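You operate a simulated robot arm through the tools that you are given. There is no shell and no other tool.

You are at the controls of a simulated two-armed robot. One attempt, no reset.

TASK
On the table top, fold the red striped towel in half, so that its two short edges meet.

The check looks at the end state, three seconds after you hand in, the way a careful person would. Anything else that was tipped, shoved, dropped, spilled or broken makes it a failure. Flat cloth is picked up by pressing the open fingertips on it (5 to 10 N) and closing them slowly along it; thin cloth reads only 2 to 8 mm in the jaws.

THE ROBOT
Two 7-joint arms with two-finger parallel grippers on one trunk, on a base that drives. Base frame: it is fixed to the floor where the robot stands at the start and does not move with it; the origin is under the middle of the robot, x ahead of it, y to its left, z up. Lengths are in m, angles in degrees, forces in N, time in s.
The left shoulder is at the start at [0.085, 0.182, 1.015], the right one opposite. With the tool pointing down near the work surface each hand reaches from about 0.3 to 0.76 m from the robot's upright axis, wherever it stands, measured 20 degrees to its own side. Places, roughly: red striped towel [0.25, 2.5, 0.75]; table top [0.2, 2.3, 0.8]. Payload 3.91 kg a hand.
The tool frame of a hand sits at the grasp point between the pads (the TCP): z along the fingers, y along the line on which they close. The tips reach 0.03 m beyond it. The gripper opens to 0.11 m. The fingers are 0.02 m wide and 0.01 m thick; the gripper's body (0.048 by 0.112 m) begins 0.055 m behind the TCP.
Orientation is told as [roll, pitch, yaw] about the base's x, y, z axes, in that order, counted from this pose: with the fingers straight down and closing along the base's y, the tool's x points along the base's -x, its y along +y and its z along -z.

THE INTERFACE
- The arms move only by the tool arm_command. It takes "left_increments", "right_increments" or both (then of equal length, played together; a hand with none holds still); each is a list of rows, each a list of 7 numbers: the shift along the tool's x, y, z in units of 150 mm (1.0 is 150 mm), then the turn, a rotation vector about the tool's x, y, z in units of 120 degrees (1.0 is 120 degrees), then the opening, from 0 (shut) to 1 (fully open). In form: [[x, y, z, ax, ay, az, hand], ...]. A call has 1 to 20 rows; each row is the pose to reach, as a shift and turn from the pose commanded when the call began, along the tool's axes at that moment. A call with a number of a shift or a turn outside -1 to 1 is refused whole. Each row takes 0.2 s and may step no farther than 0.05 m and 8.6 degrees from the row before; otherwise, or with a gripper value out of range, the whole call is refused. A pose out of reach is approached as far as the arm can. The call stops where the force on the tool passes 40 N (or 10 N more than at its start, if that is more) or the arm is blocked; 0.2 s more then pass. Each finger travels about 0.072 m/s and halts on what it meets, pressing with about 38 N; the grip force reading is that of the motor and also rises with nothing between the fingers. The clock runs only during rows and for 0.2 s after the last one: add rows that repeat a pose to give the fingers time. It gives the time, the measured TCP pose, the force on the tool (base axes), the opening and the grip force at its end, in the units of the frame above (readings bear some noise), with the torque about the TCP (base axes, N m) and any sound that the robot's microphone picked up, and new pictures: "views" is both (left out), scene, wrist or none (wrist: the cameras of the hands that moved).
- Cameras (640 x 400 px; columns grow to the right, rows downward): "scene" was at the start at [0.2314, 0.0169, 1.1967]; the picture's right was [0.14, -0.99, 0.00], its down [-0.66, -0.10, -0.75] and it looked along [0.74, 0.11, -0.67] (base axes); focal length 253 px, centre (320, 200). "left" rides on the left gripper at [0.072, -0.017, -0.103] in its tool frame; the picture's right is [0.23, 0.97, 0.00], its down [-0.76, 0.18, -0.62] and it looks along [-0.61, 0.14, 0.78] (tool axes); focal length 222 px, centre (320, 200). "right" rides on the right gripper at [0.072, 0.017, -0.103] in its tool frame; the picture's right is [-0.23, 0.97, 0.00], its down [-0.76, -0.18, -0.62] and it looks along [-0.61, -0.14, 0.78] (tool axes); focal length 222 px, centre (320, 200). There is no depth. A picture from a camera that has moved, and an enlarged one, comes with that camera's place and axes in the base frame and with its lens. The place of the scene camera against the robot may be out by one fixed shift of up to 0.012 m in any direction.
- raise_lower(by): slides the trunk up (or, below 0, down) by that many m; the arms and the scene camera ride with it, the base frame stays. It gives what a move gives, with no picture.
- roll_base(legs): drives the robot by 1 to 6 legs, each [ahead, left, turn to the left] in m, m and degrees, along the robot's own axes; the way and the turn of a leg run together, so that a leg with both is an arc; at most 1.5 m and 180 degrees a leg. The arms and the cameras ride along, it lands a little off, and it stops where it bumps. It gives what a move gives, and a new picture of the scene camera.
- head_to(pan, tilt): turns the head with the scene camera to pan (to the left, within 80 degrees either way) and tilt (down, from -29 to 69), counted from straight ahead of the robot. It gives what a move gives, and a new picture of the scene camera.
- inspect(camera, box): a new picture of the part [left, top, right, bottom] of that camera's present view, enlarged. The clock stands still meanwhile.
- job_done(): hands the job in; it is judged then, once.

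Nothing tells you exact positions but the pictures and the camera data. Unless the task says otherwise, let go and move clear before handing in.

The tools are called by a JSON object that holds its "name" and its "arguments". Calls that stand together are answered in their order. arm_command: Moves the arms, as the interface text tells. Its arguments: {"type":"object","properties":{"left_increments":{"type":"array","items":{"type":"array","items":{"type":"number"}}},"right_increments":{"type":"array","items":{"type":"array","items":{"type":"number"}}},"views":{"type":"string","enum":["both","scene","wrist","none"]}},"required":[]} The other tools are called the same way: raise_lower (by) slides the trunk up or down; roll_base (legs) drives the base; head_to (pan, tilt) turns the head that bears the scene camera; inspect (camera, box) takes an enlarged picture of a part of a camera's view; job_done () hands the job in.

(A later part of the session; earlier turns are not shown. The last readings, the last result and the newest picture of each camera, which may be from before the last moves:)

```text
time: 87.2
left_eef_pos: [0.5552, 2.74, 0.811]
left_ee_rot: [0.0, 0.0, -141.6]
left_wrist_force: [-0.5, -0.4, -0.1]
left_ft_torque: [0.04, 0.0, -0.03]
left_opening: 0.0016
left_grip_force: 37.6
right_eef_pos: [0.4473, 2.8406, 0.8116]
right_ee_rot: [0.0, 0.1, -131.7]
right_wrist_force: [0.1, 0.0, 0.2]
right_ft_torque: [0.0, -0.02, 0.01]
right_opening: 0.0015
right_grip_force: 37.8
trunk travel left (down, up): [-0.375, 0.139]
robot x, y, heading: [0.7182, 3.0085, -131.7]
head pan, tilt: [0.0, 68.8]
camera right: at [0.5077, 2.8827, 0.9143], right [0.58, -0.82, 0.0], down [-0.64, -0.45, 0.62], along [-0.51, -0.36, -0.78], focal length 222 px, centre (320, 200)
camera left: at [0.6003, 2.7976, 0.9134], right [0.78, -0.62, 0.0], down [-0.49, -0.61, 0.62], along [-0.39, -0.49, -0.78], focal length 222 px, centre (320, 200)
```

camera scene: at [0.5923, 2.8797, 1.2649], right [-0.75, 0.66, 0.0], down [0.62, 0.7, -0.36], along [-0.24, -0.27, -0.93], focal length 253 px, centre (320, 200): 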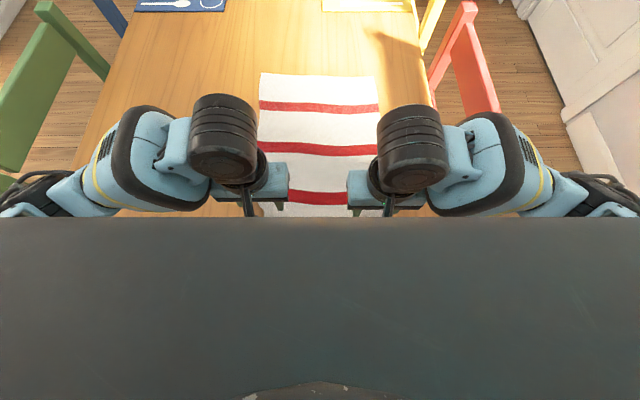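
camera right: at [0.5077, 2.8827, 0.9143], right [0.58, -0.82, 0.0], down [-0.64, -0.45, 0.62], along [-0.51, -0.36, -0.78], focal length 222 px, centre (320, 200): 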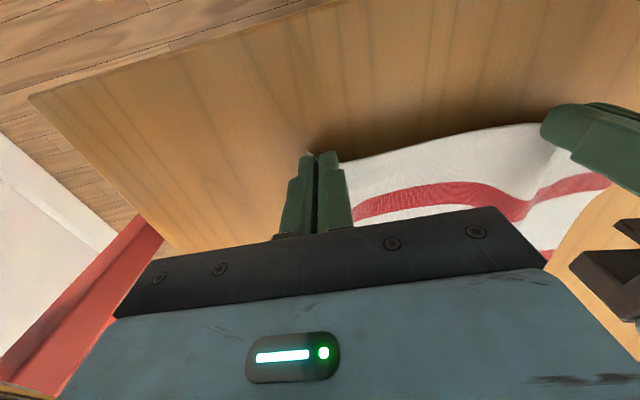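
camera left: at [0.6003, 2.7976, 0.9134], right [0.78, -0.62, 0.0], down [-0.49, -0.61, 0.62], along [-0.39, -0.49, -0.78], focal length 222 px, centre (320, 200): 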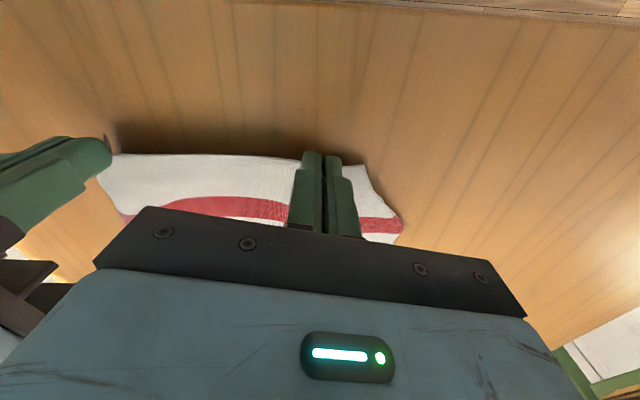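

Both hands still hold at the very edge. I'll carry the edge up along the arc again, squaring the left hand's yaw on the way.

{"name": "arm_command", "arguments": {"left_increments": [[-0.064, 0.02, -0.163, 0, 0, -0.0104, 0], [-0.194, 0.051, -0.393, 0, 0, -0.0208, 0], [-0.324, 0.083, -0.544, 0, 0, -0.0312, 0], [-0.454, 0.114, -0.653, 0, 0, -0.0416, 0], [-0.584, 0.145, -0.739, 0, 0, -0.052, 0], [-0.714, 0.177, -0.807, 0, 0, -0.0624, 0], [-0.844, 0.207, -0.86, 0, 0, -0.0728, 0], [-0.9735, 0.239, -0.9, 0, 0, -0.0833, 0], [-0.9735, 0.239, -0.9, 0, 0, -0.0833, 0]], "right_increments": [[-0.0667, 0.0025, -0.163, 0, 0, 0, 0], [-0.2, 0.005, -0.393, 0, 0, 0, 0], [-0.333, 0.0075, -0.544, 0, 0, 0, 0], [-0.467, 0.01, -0.653, 0, 0, 0, 0], [-0.6, 0.0125, -0.739, 0, 0, 0, 0], [-0.733, 0.015, -0.807, 0, 0, 0, 0], [-0.867, 0.0175, -0.86, 0, 0, 0, 0], [-1.0, 0.02, -0.9, 0, 0, 0, 0], [-1.0, 0.02, -0.9, 0, 0, 0, 0]], "views": "wrist"}}

{"name": "inspect", "arguments": {"camera": "scene", "box": [210, 50, 430, 190]}}

```text
time: 89.2
left_eef_pos: [0.4618, 2.6207, 0.9474]
left_ee_rot: [-0.1, 0.0, -131.7]
left_wrist_force: [-4.6, 5.2, -0.2]
left_ft_torque: [0.13, 0.18, -0.13]
left_opening: 0.0016
left_grip_force: 38.0
right_eef_pos: [0.3501, 2.7255, 0.9459]
right_ee_rot: [0.2, 0.0, -131.6]
right_wrist_force: [4.5, -3.6, -0.1]
right_ft_torque: [-0.1, -0.13, 0.07]
right_opening: 0.0012
right_grip_force: 38.5
trunk travel left (down, up): [-0.375, 0.139]
robot x, y, heading: [0.7136, 3.0115, -131.8]
head pan, tilt: [0.0, 68.8]
camera right: at [0.411, 2.7681, 1.0488], right [0.58, -0.82, 0.0], down [-0.64, -0.45, 0.62], along [-0.51, -0.36, -0.78], focal length 222 px, centre (320, 200)
camera left: at [0.4968, 2.6851, 1.0497], right [0.88, -0.48, 0.0], down [-0.37, -0.69, 0.62], along [-0.3, -0.55, -0.78], focal length 222 px, centre (320, 200)
```

right: 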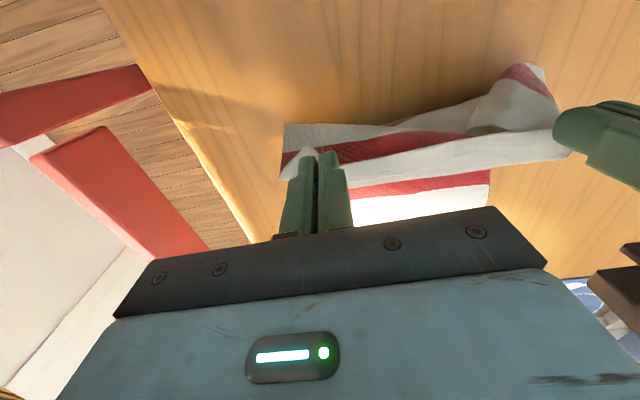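
left: 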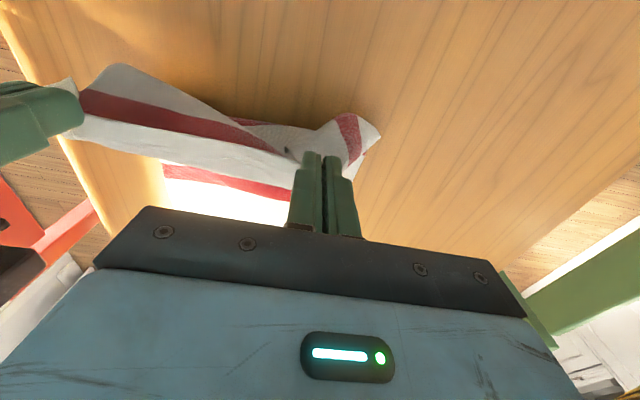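

```text
2.86 times, centred on (320, 120) of scene
camera zoom: at [0.5924, 2.8799, 1.2649], right [-0.75, 0.66, 0.0], down [0.62, 0.7, -0.36], along [-0.24, -0.27, -0.93], focal length 723 px, centre (320, 429)
```

zoom: 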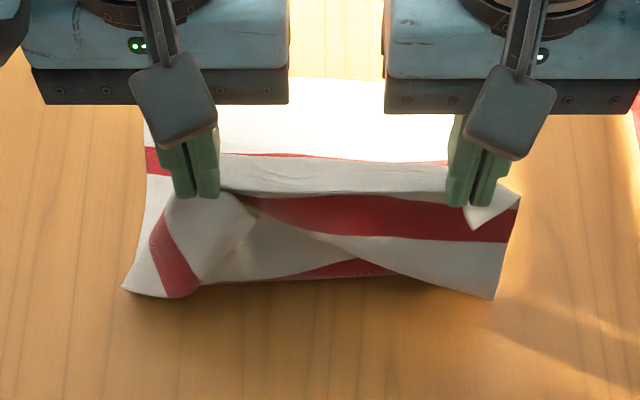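

The edge is held straight between the hands, but the left grip is too far in (about 6 cm from its corner), so that corner droops. I'll lay it back, spread the edge out flat, and regrip the left side nearer its corner.

{"name": "arm_command", "arguments": {"left_increments": [[0.133, -0.01, 0.04, 0, 0, 0, 0], [0.267, -0.02, 0.093, 0, 0, 0, 0], [0.4, -0.02, 0.161, 0, 0, 0, 0], [0.533, -0.02, 0.247, 0, 0, 0, 0], [0.667, -0.02, 0.356, 0, 0, 0, 0], [0.8, -0.02, 0.507, 0, 0, 0, 0], [0.933, -0.02, 0.737, 0, 0, 0, 0], [1.0, -0.02, 0.9, 0, 0, 0, 0], [1.0, -0.02, 0.9, 0, 0, 0, 0]], "right_increments": [[0.133, 0.01, 0.04, 0, 0, 0, 0], [0.267, 0.02, 0.093, 0, 0, 0, 0], [0.4, 0.02, 0.161, 0, 0, 0, 0], [0.533, 0.02, 0.247, 0, 0, 0, 0], [0.667, 0.02, 0.356, 0, 0, 0, 0], [0.8, 0.02, 0.507, 0, 0, 0, 0], [0.933, 0.02, 0.737, 0, 0, 0, 0], [1.0, 0.02, 0.9, 0, 0, 0, 0], [1.0, 0.02, 0.9, 0, 0, 0, 0]], "views": "wrist"}}

```text
time: 91.2
left_eef_pos: [0.5603, 2.735, 0.8117]
left_ee_rot: [-0.1, 0.0, -131.6]
left_wrist_force: [-0.1, 0.5, -0.1]
left_ft_torque: [0.04, 0.01, -0.05]
left_opening: 0.0017
left_grip_force: 37.9
right_eef_pos: [0.4513, 2.8383, 0.8123]
right_ee_rot: [0.0, 0.0, -131.7]
right_wrist_force: [0.3, -0.9, 0.3]
right_ft_torque: [-0.02, 0.03, 0.02]
right_opening: 0.0013
right_grip_force: 37.8
trunk travel left (down, up): [-0.375, 0.139]
robot x, y, heading: [0.7161, 3.0092, -131.8]
head pan, tilt: [0.0, 68.8]
camera right: at [0.5126, 2.8792, 0.9143], right [0.58, -0.82, 0.0], down [-0.64, -0.45, 0.62], along [-0.51, -0.36, -0.78], focal length 222 px, centre (320, 200)
camera left: at [0.5947, 2.7994, 0.9135], right [0.88, -0.48, 0.0], down [-0.37, -0.69, 0.62], along [-0.3, -0.55, -0.78], focal length 222 px, centre (320, 200)
```

right: 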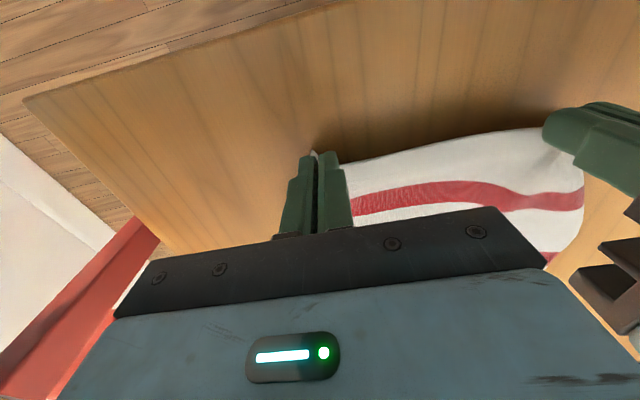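
left: 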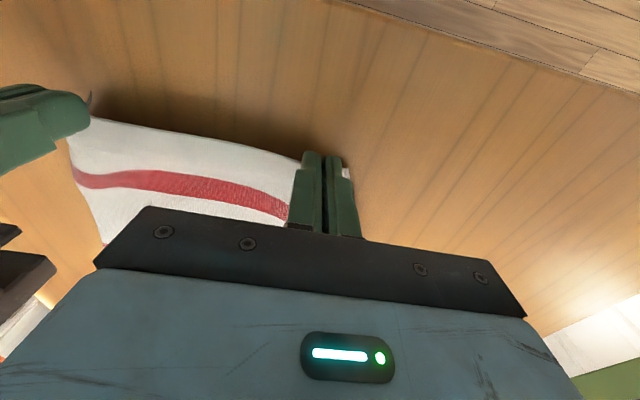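

{"name": "arm_command", "arguments": {"left_increments": [[0, 0, 0.06, 0, 0, 0, 0], [0, 0, 0.12, 0, 0, 0, 0], [0, 0, 0.17, 0, 0, 0, 0], [0, 0, 0.19, 0, 0, 0, 0], [0, 0, 0.19, 0, 0, 0, 0]], "right_increments": [[0, 0, 0.06, 0, 0, 0, 0], [0, 0, 0.12, 0, 0, 0, 0], [0, 0, 0.16, 0, 0, 0, 0], [0, 0, 0.18, 0, 0, 0, 0], [0, 0, 0.18, 0, 0, 0, 0]], "views": "none"}}

```text
time: 92.4
left_eef_pos: [0.5604, 2.7347, 0.7813]
left_ee_rot: [0.0, 0.0, -131.5]
left_wrist_force: [-1.3, -0.1, -0.4]
left_ft_torque: [-0.03, 0.02, -0.06]
left_opening: 0.0015
left_grip_force: 38.1
right_eef_pos: [0.4511, 2.8355, 0.7842]
right_ee_rot: [0.1, 0.1, -131.7]
right_wrist_force: [0.2, -0.8, 0.4]
right_ft_torque: [0.03, -0.01, 0.0]
right_opening: 0.0014
right_grip_force: 37.4
trunk travel left (down, up): [-0.375, 0.139]
robot x, y, heading: [0.7175, 3.0082, -131.8]
head pan, tilt: [0.0, 68.8]
```

{"name": "arm_command", "arguments": {"left_increments": [[0, 0, 0.005, 0, 0, 0, 0], [0, 0, 0.009, 0, 0, 0, 0], [0, 0, 0.009, 0, 0, 0, 0]], "views": "none"}}

```text
time: 93.2
left_eef_pos: [0.559, 2.7352, 0.7817]
left_ee_rot: [0.0, 0.0, -131.5]
left_wrist_force: [-0.7, -0.5, 0.2]
left_ft_torque: [-0.01, 0.0, -0.03]
left_opening: 0.0017
left_grip_force: 37.8
right_eef_pos: [0.4509, 2.8369, 0.7841]
right_ee_rot: [0.0, 0.1, -131.6]
right_wrist_force: [0.5, -0.6, -0.1]
right_ft_torque: [0.04, -0.02, -0.01]
right_opening: 0.0014
right_grip_force: 37.5
trunk travel left (down, up): [-0.375, 0.139]
robot x, y, heading: [0.7134, 3.0136, -131.6]
head pan, tilt: [0.0, 68.8]
```

{"name": "arm_command", "arguments": {"left_increments": [[0, 0, 0.005, 0, 0, 0, 0], [0, 0, 0.01, 0, 0, 0, 0], [0, 0, 0.01, 0, 0, 0, 0]], "views": "none"}}

```text
time: 94.0
left_eef_pos: [0.56, 2.7348, 0.7817]
left_ee_rot: [0.0, -0.1, -131.7]
left_wrist_force: [-0.1, -1.1, 14.1]
left_ft_torque: [-0.11, 0.07, 0.0]
left_opening: 0.0013
left_grip_force: 37.6
right_eef_pos: [0.4524, 2.8367, 0.7849]
right_ee_rot: [-0.1, 0.0, -131.7]
right_wrist_force: [0.0, 0.0, 0.4]
right_ft_torque: [0.0, 0.0, -0.01]
right_opening: 0.0011
right_grip_force: 37.8
trunk travel left (down, up): [-0.375, 0.139]
robot x, y, heading: [0.7169, 3.0089, -131.8]
head pan, tilt: [0.0, 68.8]
```

{"name": "arm_command", "arguments": {"left_increments": [[0, 0, -0.003, 0, 0, 0, 0.04], [0, 0, -0.003, 0, 0, 0, 0.08], [0, 0, -0.003, 0, 0, 0, 0.12], [0, 0, -0.003, 0, 0, 0, 0.16], [0, 0, -0.003, 0, 0, 0, 0.2], [0, 0, -0.003, 0, 0, 0, 0.24], [0, 0, -0.003, 0, 0, 0, 0.28], [0, 0, -0.003, 0, 0, 0, 0.32], [0, 0, -0.003, 0, 0, 0, 0.36], [0, 0, -0.003, 0, 0, 0, 0.4], [0, 0, -0.003, 0, 0, 0, 0.45], [0, 0, -0.003, 0, 0, 0, 0.5], [0, 0, -0.003, 0, 0, 0, 0.5]], "views": "wrist"}}

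{"name": "inspect", "arguments": {"camera": "left", "box": [60, 60, 440, 260]}}

```text
time: 96.8
left_eef_pos: [0.5609, 2.7354, 0.781]
left_ee_rot: [0.0, -0.1, -131.6]
left_wrist_force: [4.5, -4.6, 24.4]
left_ft_torque: [-0.03, 0.25, 0.07]
left_opening: 0.0471
left_grip_force: 0.0
right_eef_pos: [0.4519, 2.8362, 0.7847]
right_ee_rot: [0.0, 0.0, -131.7]
right_wrist_force: [0.5, -0.9, 0.5]
right_ft_torque: [0.03, 0.02, -0.02]
right_opening: 0.0014
right_grip_force: 38.0
trunk travel left (down, up): [-0.375, 0.139]
robot x, y, heading: [0.7154, 3.0119, -131.7]
head pan, tilt: [0.0, 68.8]
camera left: at [0.5955, 2.8, 0.8836], right [0.88, -0.48, 0.0], down [-0.37, -0.69, 0.62], along [-0.3, -0.55, -0.78], focal length 222 px, centre (320, 200)
```

left: 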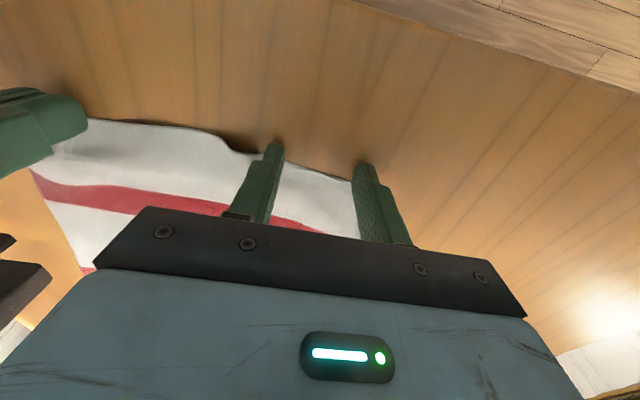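

```text
1.68 times, centred on (250, 160) of left
camera zoom: at [0.5955, 2.8, 0.8836], right [0.88, -0.48, 0.0], down [-0.37, -0.69, 0.62], along [-0.3, -0.55, -0.78], focal length 374 px, centre (438, 267)
```

zoom: 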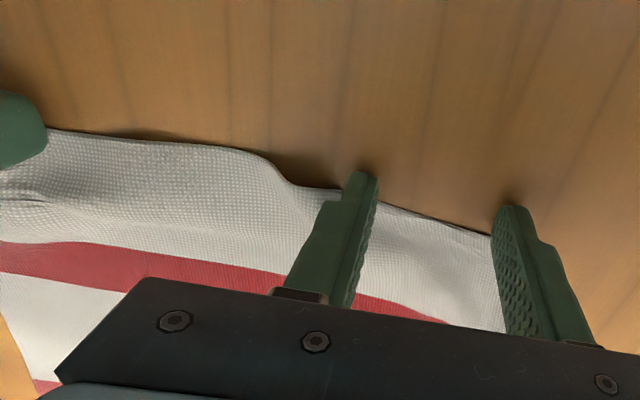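

{"name": "arm_command", "arguments": {"left_increments": [[0, 0, -0.07, 0, 0, 0, 0.5], [0, 0, -0.15, 0, 0, 0, 0.5], [0, 0, -0.25, 0, 0, 0, 0.5], [0, 0.1, -0.33, 0, 0, 0, 0.5], [0, 0.2, -0.33, 0, 0, 0, 0.5], [0, 0.2, -0.33, 0, 0, 0, 0.5]], "views": "wrist"}}

{"name": "inspect", "arguments": {"camera": "left", "box": [60, 40, 440, 240]}}

```text
time: 98.2
left_eef_pos: [0.5845, 2.7147, 0.8309]
left_ee_rot: [0.0, 0.0, -131.7]
left_wrist_force: [0.8, 0.9, 0.3]
left_ft_torque: [-0.03, -0.01, -0.01]
left_opening: 0.0547
left_grip_force: 0.0
right_eef_pos: [0.4518, 2.8367, 0.7841]
right_ee_rot: [0.0, 0.0, -131.8]
right_wrist_force: [0.2, 0.1, 0.2]
right_ft_torque: [0.03, 0.04, 0.0]
right_opening: 0.0014
right_grip_force: 38.0
trunk travel left (down, up): [-0.375, 0.139]
robot x, y, heading: [0.7165, 3.0082, -131.8]
head pan, tilt: [0.0, 68.8]
camera left: at [0.6174, 2.7791, 0.9343], right [0.88, -0.48, 0.0], down [-0.37, -0.69, 0.62], along [-0.3, -0.55, -0.78], focal length 222 px, centre (320, 200)
```

left: 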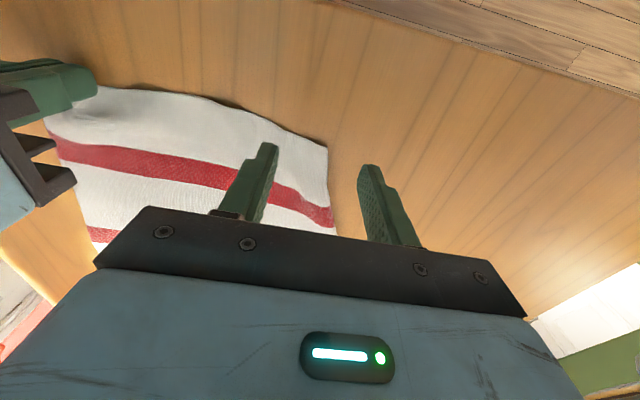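

```text
1.68 times, centred on (250, 140) of left
camera zoom: at [0.6174, 2.7791, 0.9343], right [0.88, -0.48, 0.0], down [-0.37, -0.69, 0.62], along [-0.3, -0.55, -0.78], focal length 374 px, centre (438, 301)
```

zoom: 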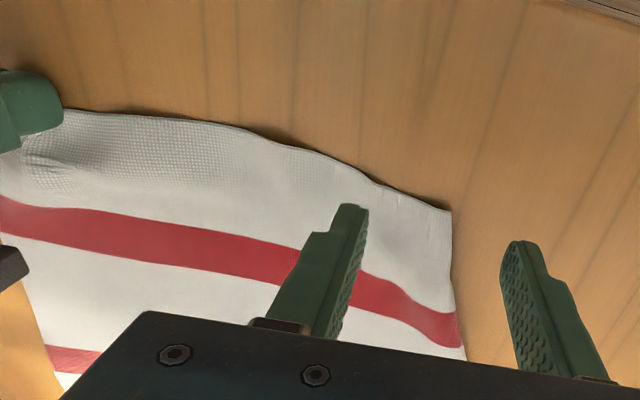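

The spread worked: the left corner is flat and visible at about v≈1.37. I'll place the left hand right at that corner with a small opening.

{"name": "arm_command", "arguments": {"left_increments": [[-0.01, -0.06, 0, 0, 0, 0.02, 0.273], [-0.02, -0.12, 0, 0, 0, 0.0417, 0.273], [-0.027, -0.162, 0, 0, 0, 0.0417, 0.273], [-0.027, -0.162, 0.08, 0, 0, 0.0417, 0.273], [-0.027, -0.162, 0.16, 0, 0, 0.0417, 0.273], [-0.027, -0.162, 0.24, 0, 0, 0.0417, 0.273], [-0.027, -0.162, 0.273, 0, 0, 0.0417, 0.273], [-0.027, -0.162, 0.273, 0, 0, 0.0417, 0.273]], "views": "none"}}

{"name": "inspect", "arguments": {"camera": "left", "box": [200, 90, 440, 240]}}

```text
time: 100.0
left_eef_pos: [0.5617, 2.7281, 0.7881]
left_ee_rot: [0.0, 0.0, -136.6]
left_wrist_force: [0.1, 0.0, -0.6]
left_ft_torque: [0.02, -0.01, -0.02]
left_opening: 0.0302
left_grip_force: 0.0
right_eef_pos: [0.4511, 2.8362, 0.7837]
right_ee_rot: [-0.1, 0.0, -131.7]
right_wrist_force: [0.0, 0.3, 0.8]
right_ft_torque: [0.05, 0.03, 0.02]
right_opening: 0.0014
right_grip_force: 38.3
trunk travel left (down, up): [-0.375, 0.139]
robot x, y, heading: [0.714, 3.011, -131.6]
head pan, tilt: [0.0, 68.8]
```

```text
2.67 times, centred on (320, 165) of left
camera zoom: at [0.6018, 2.7899, 0.8915], right [0.83, -0.55, 0.0], down [-0.43, -0.65, 0.62], along [-0.34, -0.52, -0.78], focal length 592 px, centre (320, 293)
```

zoom: 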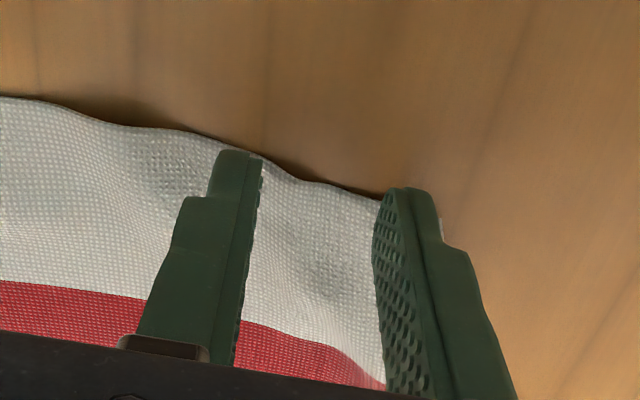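

{"name": "arm_command", "arguments": {"left_increments": [[0.015, -0.02, -0.02, 0, 0, 0.017, 0.273], [0.033, -0.04, -0.02, 0, 0, 0.033, 0.273], [0.033, -0.04, 0.01, 0, 0, 0.033, 0.273], [0.033, -0.04, 0.03, 0, 0, 0.033, 0.273], [0.033, -0.04, 0.035, 0, 0, 0.033, 0.273], [0.033, -0.04, 0.035, 0, 0, 0.033, 0.273]], "views": "none"}}

{"name": "inspect", "arguments": {"camera": "left", "box": [200, 90, 440, 240]}}

```text
time: 101.4
left_eef_pos: [0.5612, 2.7372, 0.7836]
left_ee_rot: [-0.1, -0.1, -140.5]
left_wrist_force: [0.0, 0.0, -0.8]
left_ft_torque: [0.0, -0.01, -0.02]
left_opening: 0.0299
left_grip_force: 0.1
right_eef_pos: [0.4515, 2.837, 0.7846]
right_ee_rot: [0.0, 0.0, -131.7]
right_wrist_force: [-0.8, -0.5, 0.2]
right_ft_torque: [0.01, -0.01, -0.02]
right_opening: 0.0013
right_grip_force: 38.5
trunk travel left (down, up): [-0.375, 0.139]
robot x, y, heading: [0.7142, 3.0136, -131.9]
head pan, tilt: [0.0, 68.8]
```

```text
2.67 times, centred on (320, 165) of left
camera zoom: at [0.6055, 2.795, 0.8865], right [0.79, -0.61, 0.0], down [-0.48, -0.62, 0.62], along [-0.38, -0.49, -0.78], focal length 592 px, centre (320, 293)
```

zoom: 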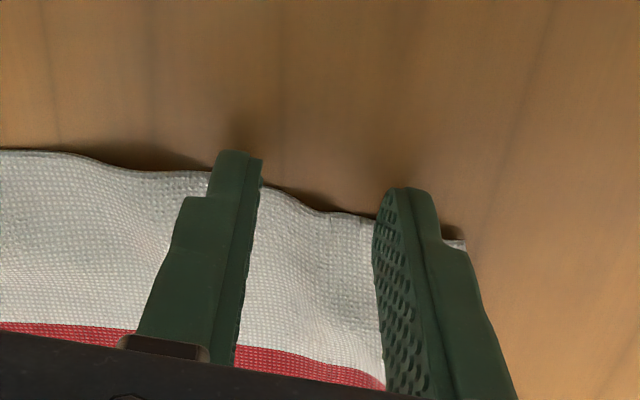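

{"name": "arm_command", "arguments": {"left_increments": [[0, 0, 0.005, 0, 0, 0, 0.273], [0, 0, 0.01, 0, 0, 0, 0.273], [0, 0, 0.014, 0, 0, 0, 0.273], [0, 0, 0.014, 0, 0, 0, 0.273]], "views": "none"}}

```text
time: 102.4
left_eef_pos: [0.5609, 2.7361, 0.7815]
left_ee_rot: [0.0, 0.0, -140.6]
left_wrist_force: [1.2, 0.9, 2.2]
left_ft_torque: [0.0, 0.03, 0.0]
left_opening: 0.0299
left_grip_force: 0.1
right_eef_pos: [0.4513, 2.837, 0.7846]
right_ee_rot: [0.0, -0.1, -131.7]
right_wrist_force: [-0.2, 0.7, -0.2]
right_ft_torque: [0.0, 0.04, 0.03]
right_opening: 0.0012
right_grip_force: 37.9
trunk travel left (down, up): [-0.375, 0.139]
robot x, y, heading: [0.7133, 3.0069, -131.6]
head pan, tilt: [0.0, 68.8]
```

{"name": "arm_command", "arguments": {"left_increments": [[0, 0, 0.004, 0, 0, 0, 0.273], [0, 0, 0.004, 0, 0, 0, 0.273], [0, 0, 0.004, 0, 0, 0, 0.273]], "views": "none"}}

```text
time: 103.2
left_eef_pos: [0.5601, 2.7364, 0.7818]
left_ee_rot: [-0.1, 0.0, -140.6]
left_wrist_force: [-1.1, 1.4, 6.4]
left_ft_torque: [0.0, 0.1, 0.0]
left_opening: 0.03
left_grip_force: 0.3
right_eef_pos: [0.4503, 2.8369, 0.7843]
right_ee_rot: [0.0, 0.0, -131.7]
right_wrist_force: [0.2, 0.4, 0.5]
right_ft_torque: [0.01, 0.0, 0.01]
right_opening: 0.0015
right_grip_force: 38.3
trunk travel left (down, up): [-0.375, 0.139]
robot x, y, heading: [0.7172, 3.0076, -131.6]
head pan, tilt: [0.0, 68.8]
```

Left now presses at 6.4 N on the corner. Closing the left fingers slowly.

{"name": "arm_command", "arguments": {"left_increments": [[0, 0, 0.001, 0, 0, 0, 0.255], [0, 0, 0.001, 0, 0, 0, 0.235], [0, 0, 0.001, 0, 0, 0, 0.215], [0, 0, 0.001, 0, 0, 0, 0.195], [0, 0, 0.001, 0, 0, 0, 0.175], [0, 0, 0.001, 0, 0, 0, 0.155], [0, 0, 0.001, 0, 0, 0, 0.135], [0, 0, 0.001, 0, 0, 0, 0.115], [0, 0, 0.001, 0, 0, 0, 0.095], [0, 0, 0.001, 0, 0, 0, 0.075], [0, 0, 0.001, 0, 0, 0, 0.055], [0, 0, 0.001, 0, 0, 0, 0.035], [0, 0, 0.001, 0, 0, 0, 0.015], [0, 0, 0.001, 0, 0, 0, 0.0], [0, 0, 0.001, 0, 0, 0, 0.0], [0, 0, 0.001, 0, 0, 0, 0.0]], "views": "wrist"}}

{"name": "inspect", "arguments": {"camera": "left", "box": [200, 90, 440, 240]}}

```text
time: 106.6
left_eef_pos: [0.5606, 2.7365, 0.7817]
left_ee_rot: [0.1, 0.0, -140.6]
left_wrist_force: [-1.4, 1.5, 13.3]
left_ft_torque: [-0.03, 0.15, -0.02]
left_opening: 0.0018
left_grip_force: 38.2
right_eef_pos: [0.4518, 2.8359, 0.7845]
right_ee_rot: [0.0, 0.1, -131.7]
right_wrist_force: [1.3, -0.6, 0.3]
right_ft_torque: [-0.01, 0.01, 0.02]
right_opening: 0.0014
right_grip_force: 38.1
trunk travel left (down, up): [-0.375, 0.139]
robot x, y, heading: [0.7131, 3.0117, -131.4]
head pan, tilt: [0.0, 68.8]
camera left: at [0.6053, 2.795, 0.8838], right [0.79, -0.61, 0.0], down [-0.48, -0.62, 0.62], along [-0.38, -0.49, -0.78], focal length 222 px, centre (320, 200)
```

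left: 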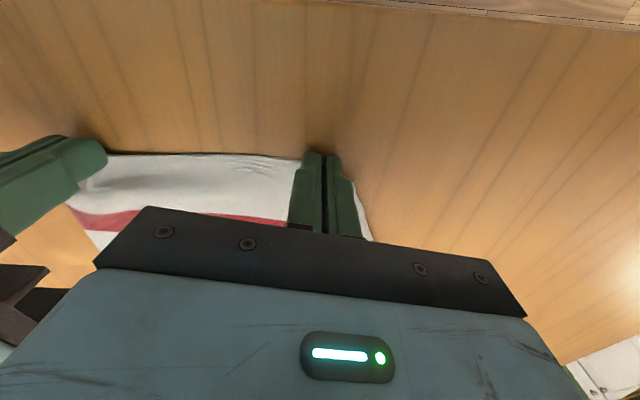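

```text
2.67 times, centred on (320, 165) of left
camera zoom: at [0.6053, 2.795, 0.8838], right [0.79, -0.61, 0.0], down [-0.48, -0.62, 0.62], along [-0.38, -0.49, -0.78], focal length 592 px, centre (320, 293)
```

zoom: 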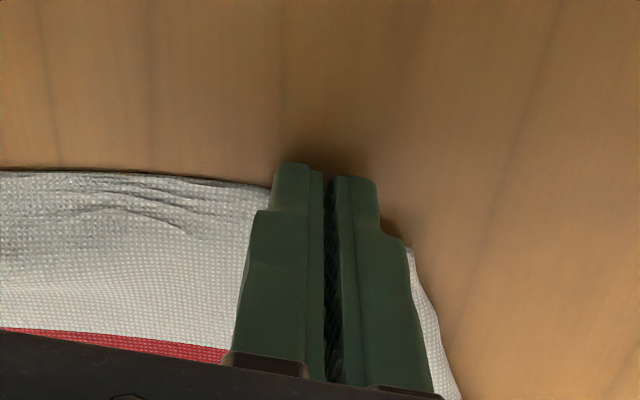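

The left hand now holds right at its corner. I'll lift both slightly and pull the left hand outward to take out the slack, squaring its yaw.

{"name": "arm_command", "arguments": {"left_increments": [[0, 0, -0.04, 0, 0, -0.01, 0], [0, 0, -0.08, 0, 0, -0.025, 0], [0.01, 0.066, -0.1, 0, 0, -0.04, 0], [0.02, 0.132, -0.1, 0, 0, -0.055, 0], [0.031, 0.198, -0.1, 0, 0, -0.0742, 0], [0.031, 0.198, -0.1, 0, 0, -0.0742, 0]], "right_increments": [[0, 0, -0.02, 0, 0, 0, 0], [0, 0, -0.05, 0, 0, 0, 0], [0, 0, -0.08, 0, 0, 0, 0], [0, 0, -0.08, 0, 0, 0, 0], [0, 0, -0.08, 0, 0, 0, 0], [0, 0, -0.08, 0, 0, 0, 0]], "views": "wrist"}}

```text
time: 108.0
left_eef_pos: [0.5831, 2.7182, 0.7959]
left_ee_rot: [-0.3, -0.1, -131.7]
left_wrist_force: [-17.9, 15.2, 0.7]
left_ft_torque: [0.41, 0.5, -0.12]
left_opening: 0.0013
left_grip_force: 37.9
right_eef_pos: [0.4532, 2.8345, 0.7962]
right_ee_rot: [0.3, 0.0, -131.7]
right_wrist_force: [17.6, -15.7, -0.2]
right_ft_torque: [-0.46, -0.51, 0.18]
right_opening: 0.0011
right_grip_force: 38.1
trunk travel left (down, up): [-0.375, 0.139]
robot x, y, heading: [0.7164, 3.0081, -131.6]
head pan, tilt: [0.0, 68.8]
camera right: at [0.5126, 2.8771, 0.8989], right [0.58, -0.82, 0.01], down [-0.64, -0.45, 0.62], along [-0.51, -0.36, -0.78], focal length 222 px, centre (320, 200)
camera left: at [0.6186, 2.7814, 0.8989], right [0.88, -0.48, 0.0], down [-0.37, -0.69, 0.62], along [-0.3, -0.54, -0.78], focal length 222 px, centre (320, 200)
```

right: 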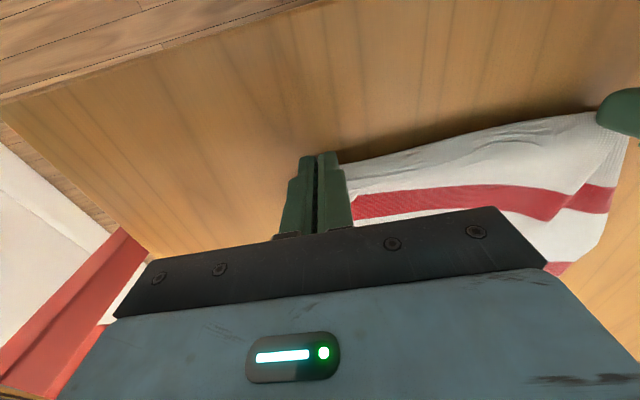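
left: 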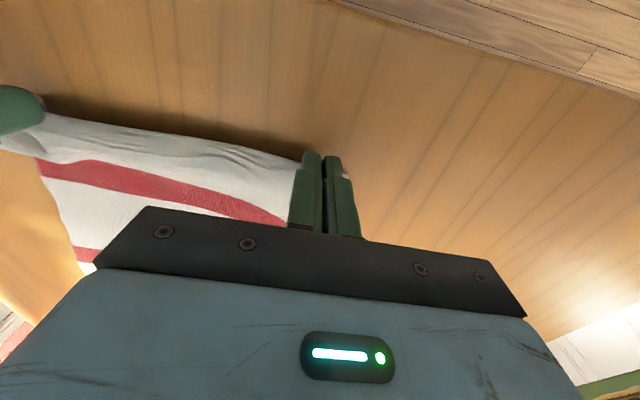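

Grip is firm (it took over 20 N of pull). I'll ease the tension and carry the edge up along the arc again.

{"name": "arm_command", "arguments": {"left_increments": [[0, -0.06, -0.05, 0, 0, 0, 0], [-0.0667, -0.06, -0.263, 0, 0, 0, 0], [-0.2, -0.06, -0.493, 0, 0, 0, 0], [-0.333, -0.06, -0.644, 0, 0, 0, 0], [-0.467, -0.06, -0.753, 0, 0, 0, 0], [-0.6, -0.06, -0.839, 0, 0, 0, 0], [-0.733, -0.06, -0.907, 0, 0, 0, 0], [-0.867, -0.06, -0.96, 0, 0, 0, 0], [-1.0, -0.06, -1.0, 0, 0, 0, 0], [-1.0, -0.06, -1.0, 0, 0, 0, 0]], "right_increments": [[0, 0, -0.05, 0, 0, 0, 0], [-0.0667, 0, -0.263, 0, 0, 0, 0], [-0.2, 0, -0.493, 0, 0, 0, 0], [-0.333, 0, -0.644, 0, 0, 0, 0], [-0.467, 0, -0.753, 0, 0, 0, 0], [-0.6, 0, -0.839, 0, 0, 0, 0], [-0.733, 0, -0.907, 0, 0, 0, 0], [-0.867, 0, -0.96, 0, 0, 0, 0], [-1.0, 0, -1.0, 0, 0, 0, 0], [-1.0, 0, -1.0, 0, 0, 0, 0]], "views": "wrist"}}

{"name": "inspect", "arguments": {"camera": "scene", "box": [210, 50, 430, 190]}}

```text
time: 110.2
left_eef_pos: [0.4773, 2.6129, 0.9477]
left_ee_rot: [0.0, 0.0, -131.7]
left_wrist_force: [-4.0, 3.8, 0.1]
left_ft_torque: [0.16, 0.15, -0.07]
left_opening: 0.0013
left_grip_force: 38.7
right_eef_pos: [0.3519, 2.7236, 0.9465]
right_ee_rot: [0.0, 0.0, -131.7]
right_wrist_force: [3.5, -3.6, 0.2]
right_ft_torque: [-0.1, -0.12, 0.05]
right_opening: 0.001
right_grip_force: 38.0
trunk travel left (down, up): [-0.375, 0.139]
robot x, y, heading: [0.7146, 3.0096, -131.6]
head pan, tilt: [0.0, 68.8]
camera right: at [0.412, 2.765, 1.0494], right [0.58, -0.82, 0.0], down [-0.64, -0.45, 0.62], along [-0.51, -0.36, -0.78], focal length 222 px, centre (320, 200)
camera left: at [0.5118, 2.6767, 1.0495], right [0.88, -0.48, 0.0], down [-0.37, -0.69, 0.62], along [-0.3, -0.55, -0.78], focal length 222 px, centre (320, 200)
```

right: 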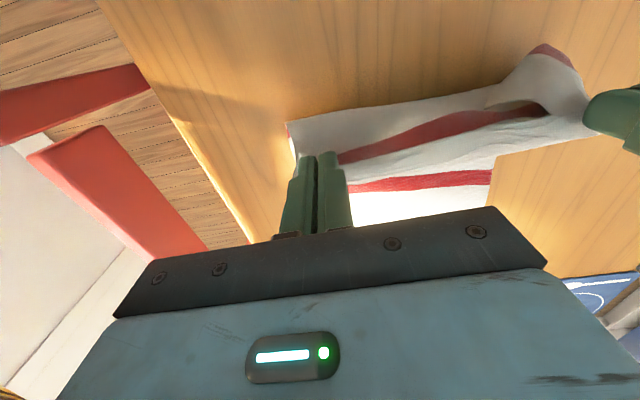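
left: 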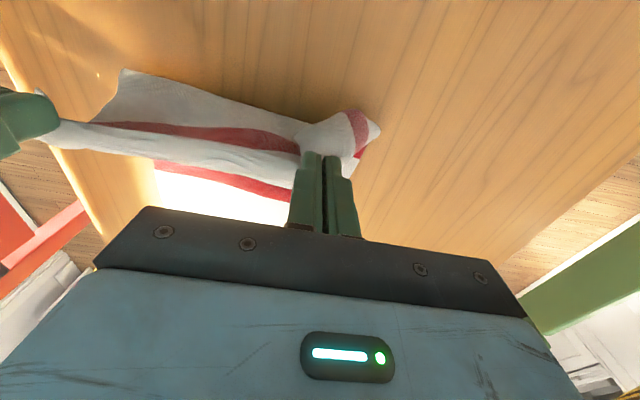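

```text
2.86 times, centred on (320, 120) of scene
camera zoom: at [0.5924, 2.8799, 1.2649], right [-0.75, 0.66, 0.0], down [0.62, 0.7, -0.36], along [-0.24, -0.27, -0.93], focal length 723 px, centre (320, 429)
```

zoom: 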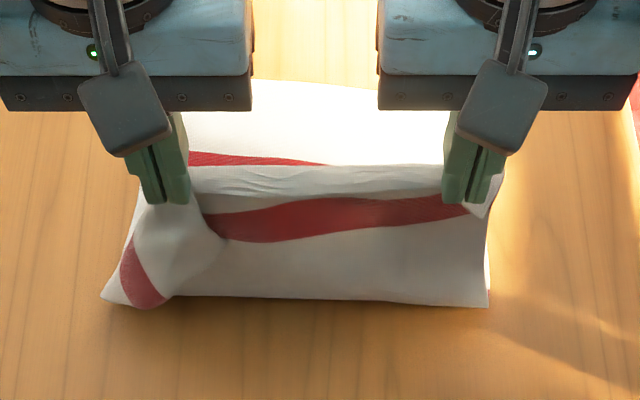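

Much better: the edge is straight between the hands with only small corner tails. Continuing over the top of the arc.

{"name": "arm_command", "arguments": {"left_increments": [[-0.133, 0, -0.02, 0, 0, 0, 0], [-0.267, 0, -0.04, 0, 0, 0, 0], [-0.4, 0, -0.053, 0, 0, 0, 0], [-0.533, 0, -0.053, 0, 0, 0, 0], [-0.667, 0, -0.045, 0, 0, 0, 0], [-0.8, 0, -0.03, 0, 0, 0, 0], [-0.933, 0, -0.005, 0, 0, 0, 0], [-1.0, 0, 0.01, 0, 0, 0, 0], [-1.0, 0, 0.01, 0, 0, 0, 0]], "right_increments": [[-0.133, 0, -0.02, 0, 0, 0, 0], [-0.267, 0, -0.04, 0, 0, 0, 0], [-0.4, 0, -0.053, 0, 0, 0, 0], [-0.533, 0, -0.053, 0, 0, 0, 0], [-0.667, 0, -0.045, 0, 0, 0, 0], [-0.8, 0, -0.03, 0, 0, 0, 0], [-0.933, 0, -0.005, 0, 0, 0, 0], [-1.0, 0, 0.01, 0, 0, 0, 0], [-1.0, 0, 0.01, 0, 0, 0, 0]], "views": "both"}}

{"name": "inspect", "arguments": {"camera": "scene", "box": [200, 20, 440, 170]}}

```text
time: 112.2
left_eef_pos: [0.3763, 2.4994, 0.9445]
left_ee_rot: [0.0, 0.0, -131.8]
left_wrist_force: [-4.7, 3.5, -0.2]
left_ft_torque: [0.1, 0.14, -0.01]
left_opening: 0.0011
left_grip_force: 37.6
right_eef_pos: [0.2538, 2.6115, 0.9466]
right_ee_rot: [0.0, 0.0, -131.7]
right_wrist_force: [3.8, -3.5, 0.5]
right_ft_torque: [-0.07, -0.11, 0.03]
right_opening: 0.0014
right_grip_force: 37.6
trunk travel left (down, up): [-0.375, 0.139]
robot x, y, heading: [0.7125, 3.0065, -131.4]
head pan, tilt: [0.0, 68.8]
camera scene: at [0.5923, 2.8797, 1.2649], right [-0.75, 0.66, 0.0], down [0.62, 0.7, -0.36], along [-0.24, -0.27, -0.93], focal length 253 px, centre (320, 200)
camera right: at [0.3134, 2.6545, 1.0478], right [0.58, -0.82, 0.0], down [-0.64, -0.45, 0.62], along [-0.51, -0.36, -0.78], focal length 222 px, centre (320, 200)
camera left: at [0.4113, 2.5638, 1.0467], right [0.88, -0.48, 0.0], down [-0.37, -0.69, 0.62], along [-0.3, -0.55, -0.78], focal length 222 px, centre (320, 200)
```

scene: 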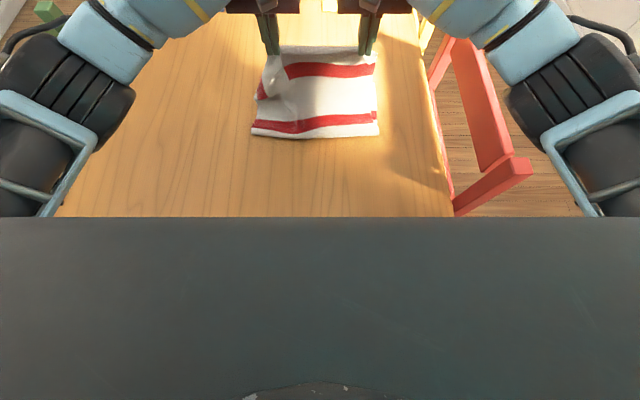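
right: 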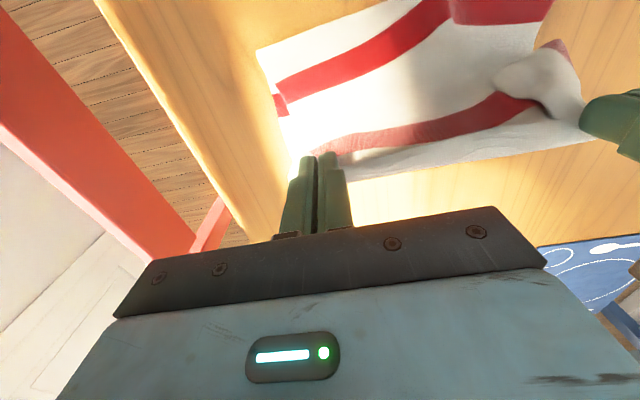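
left: 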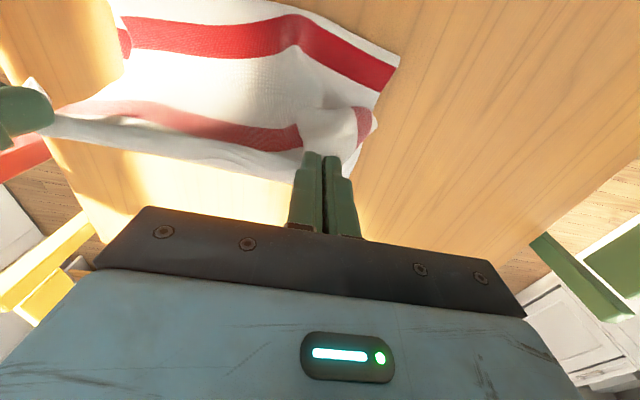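

```text
2.67 times, centred on (320, 95) of scene
camera zoom: at [0.5923, 2.8797, 1.2649], right [-0.75, 0.66, 0.0], down [0.62, 0.7, -0.36], along [-0.24, -0.27, -0.93], focal length 675 px, centre (320, 480)
```

zoom: 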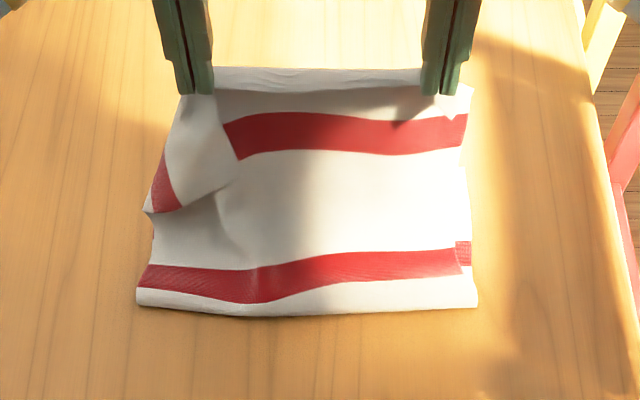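

The fold is forming nicely; only the left corner has a small dog-ear. I'll continue down toward the far edge and stop a few centimetres above it to check alignment.

{"name": "arm_command", "arguments": {"left_increments": [[-0.133, 0, 0.053, 0, 0, 0, 0], [-0.267, 0, 0.107, 0, 0, 0, 0], [-0.4, 0, 0.18, 0, 0, 0, 0], [-0.533, 0, 0.273, 0, 0, 0, 0], [-0.667, 0, 0.393, 0, 0, 0, 0], [-0.767, 0, 0.515, 0, 0, 0, 0], [-0.853, 0, 0.657, 0, 0, 0, 0], [-0.853, 0, 0.657, 0, 0, 0, 0]], "right_increments": [[-0.133, 0, 0.053, 0, 0, 0, 0], [-0.267, 0, 0.107, 0, 0, 0, 0], [-0.4, 0, 0.18, 0, 0, 0, 0], [-0.533, 0, 0.273, 0, 0, 0, 0], [-0.667, 0, 0.393, 0, 0, 0, 0], [-0.767, 0, 0.515, 0, 0, 0, 0], [-0.853, 0, 0.657, 0, 0, 0, 0], [-0.853, 0, 0.657, 0, 0, 0, 0]], "views": "both"}}

{"name": "inspect", "arguments": {"camera": "scene", "box": [200, 20, 440, 170]}}

```text
time: 114.0
left_eef_pos: [0.328, 2.4307, 0.8533]
left_ee_rot: [-0.8, -0.3, -132.3]
left_wrist_force: [-28.4, 24.5, 1.6]
left_ft_torque: [0.77, 0.84, -0.22]
left_opening: 0.0013
left_grip_force: 38.5
left hand out of reach, approached as far as the arm can: row 5, 6, 7, 8
right_eef_pos: [0.1939, 2.5541, 0.8578]
right_ee_rot: [0.7, -0.1, -131.1]
right_wrist_force: [28.4, -26.0, -1.2]
right_ft_torque: [-0.69, -0.76, 0.31]
right_opening: 0.0013
right_grip_force: 38.2
right hand out of reach, approached as far as the arm can: row 5, 6, 7, 8
trunk travel left (down, up): [-0.375, 0.139]
robot x, y, heading: [0.7171, 3.0091, -131.7]
head pan, tilt: [0.0, 68.8]
camera scene: at [0.5927, 2.8792, 1.2649], right [-0.75, 0.66, 0.0], down [0.62, 0.7, -0.36], along [-0.24, -0.27, -0.93], focal length 253 px, centre (320, 200)
camera right: at [0.2538, 2.5964, 0.9613], right [0.58, -0.81, 0.01], down [-0.64, -0.45, 0.62], along [-0.5, -0.37, -0.78], focal length 222 px, centre (320, 200)
camera left: at [0.3649, 2.4934, 0.9551], right [0.87, -0.49, -0.02], down [-0.37, -0.69, 0.62], along [-0.31, -0.54, -0.78], focal length 222 px, centre (320, 200)
```

scene: 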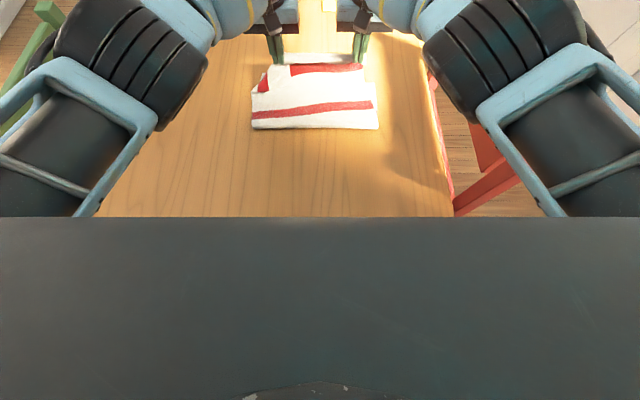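
right: 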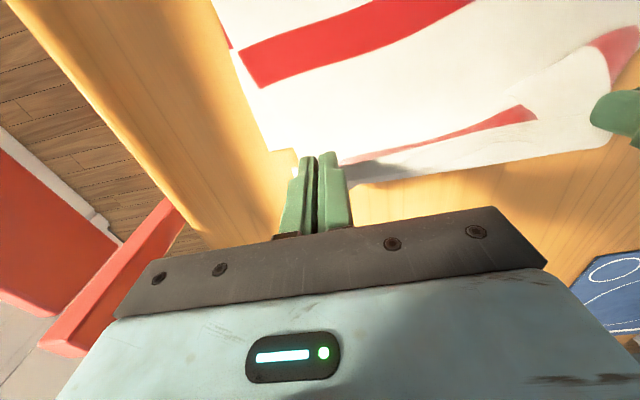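
left: 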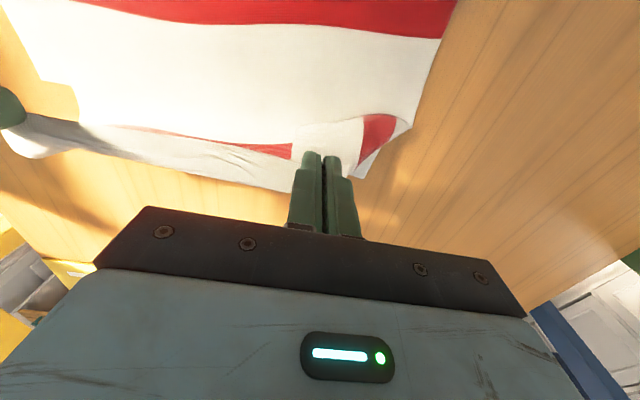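

```text
2.67 times, centred on (320, 95) of scene
camera zoom: at [0.5927, 2.8792, 1.2649], right [-0.75, 0.66, 0.0], down [0.62, 0.7, -0.36], along [-0.24, -0.27, -0.93], focal length 675 px, centre (320, 480)
```

zoom: 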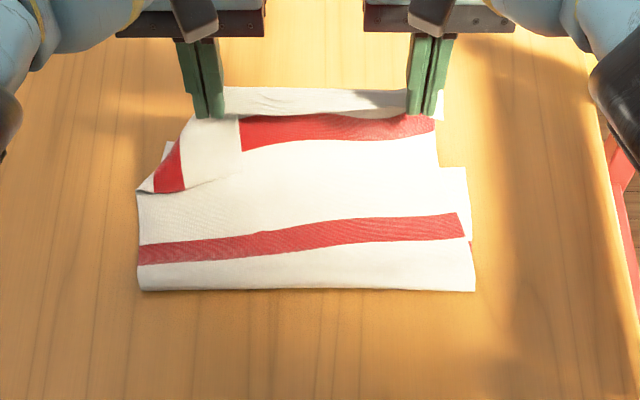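

The fold is good, but straight-down reach ends about 6 cm short of the far edge, and the hands have drifted apart, stretching the cloth. I'll bring them together to release the tension and tilt the fingers forward to gain reach.

{"name": "arm_command", "arguments": {"left_increments": [[0.0, -0.09, 0, 0, -0.02, 0, 0], [0.0, -0.1, 0, 0, -0.05, 0, 0], [0.0, -0.1, 0, 0, -0.1, 0, 0], [0.0, -0.1, 0, 0, -0.1, 0, 0]], "right_increments": [[0.0, 0.06, 0, 0, -0.02, 0, 0], [0.0, 0.06, 0, 0, -0.05, 0, 0], [0.0, 0.06, 0, 0, -0.1, 0, 0], [0.0, 0.06, 0, 0, -0.1, 0, 0]], "views": "none"}}

```text
time: 115.0
left_eef_pos: [0.3221, 2.4349, 0.8512]
left_ee_rot: [0.1, -12.0, -131.6]
left_wrist_force: [-6.3, 3.1, 0.3]
left_ft_torque: [0.11, 0.19, -0.1]
left_opening: 0.0011
left_grip_force: 38.4
right_eef_pos: [0.1789, 2.5215, 0.8548]
right_ee_rot: [-0.2, -12.0, -131.8]
right_wrist_force: [5.9, -2.5, 0.2]
right_ft_torque: [-0.09, -0.16, 0.09]
right_opening: 0.0011
right_grip_force: 38.0
right hand out of reach, approached as far as the arm can: row 1, 2, 3, 4
trunk travel left (down, up): [-0.375, 0.139]
robot x, y, heading: [0.7134, 3.0062, -131.9]
head pan, tilt: [0.0, 68.8]
```

{"name": "arm_command", "arguments": {"left_increments": [[-0.07, -0.01, 0.034, 0, -0.03, 0, 0], [-0.14, -0.02, 0.067, 0, -0.06, 0, 0], [-0.21, -0.03, 0.1, 0, -0.09, 0, 0], [-0.278, -0.03, 0.134, 0, -0.11, 0, 0], [-0.278, -0.03, 0.134, 0, -0.11, 0, 0]], "right_increments": [[-0.019, -0.01, 0.023, 0, -0.03, 0, 0], [-0.038, -0.02, 0.046, 0, -0.06, 0, 0], [-0.057, -0.029, 0.068, 0, -0.09, 0, 0], [-0.076, -0.029, 0.091, 0, -0.11, 0, 0], [-0.076, -0.029, 0.091, 0, -0.11, 0, 0]], "views": "both"}}

{"name": "inspect", "arguments": {"camera": "scene", "box": [200, 20, 440, 170]}}

```text
time: 116.2
left_eef_pos: [0.2886, 2.4041, 0.8384]
left_ee_rot: [0.1, -25.2, -131.8]
left_wrist_force: [-0.1, 1.1, -0.6]
left_ft_torque: [0.0, -0.03, -0.05]
left_opening: 0.0008
left_grip_force: 38.1
right_eef_pos: [0.1555, 2.4921, 0.8405]
right_ee_rot: [0.0, -25.1, -131.7]
right_wrist_force: [-0.1, 0.2, 0.9]
right_ft_torque: [0.02, -0.03, 0.0]
right_opening: 0.0014
right_grip_force: 37.7
right hand out of reach, approached as far as the arm can: row 1, 2, 3, 4, 5
trunk travel left (down, up): [-0.375, 0.139]
robot x, y, heading: [0.7166, 3.0095, -131.7]
head pan, tilt: [0.0, 68.8]
camera scene: at [0.5923, 2.8796, 1.2649], right [-0.75, 0.66, 0.0], down [0.62, 0.7, -0.36], along [-0.24, -0.27, -0.93], focal length 253 px, centre (320, 200)
camera right: at [0.2414, 2.5621, 0.9024], right [0.59, -0.8, 0.1], down [-0.41, -0.2, 0.89], along [-0.69, -0.56, -0.45], focal length 222 px, centre (320, 200)
camera left: at [0.3476, 2.4966, 0.9009], right [0.86, -0.49, -0.1], down [-0.15, -0.43, 0.89], along [-0.48, -0.75, -0.45], focal length 222 px, centre (320, 200)
```

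scene: 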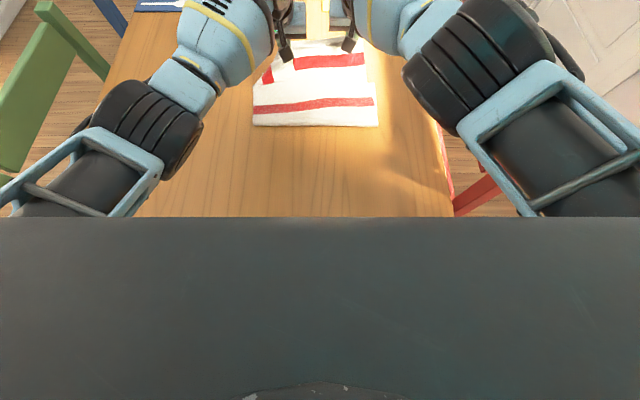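
right: 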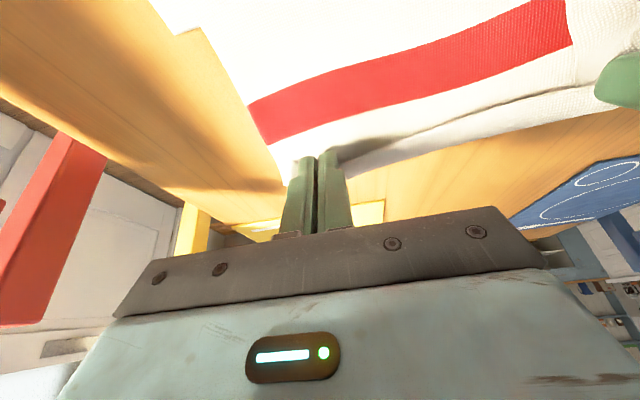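
left: 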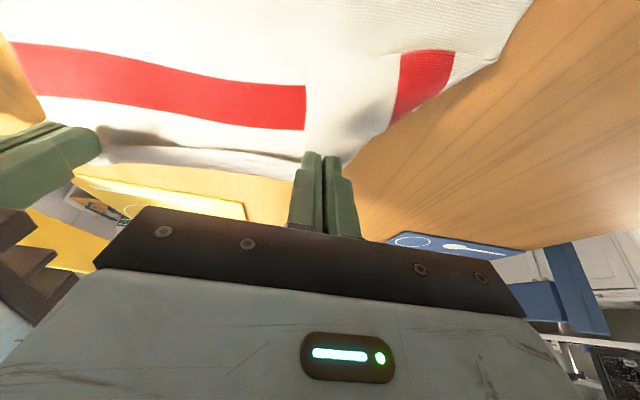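

```text
2.67 times, centred on (320, 95) of scene
camera zoom: at [0.5923, 2.8796, 1.2649], right [-0.75, 0.66, 0.0], down [0.62, 0.7, -0.36], along [-0.24, -0.27, -0.93], focal length 675 px, centre (320, 480)
```

zoom: 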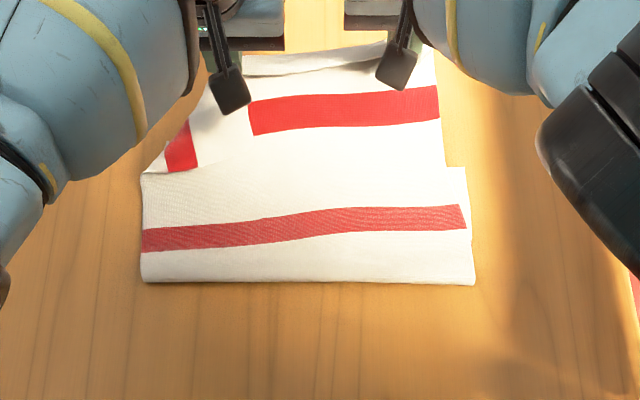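

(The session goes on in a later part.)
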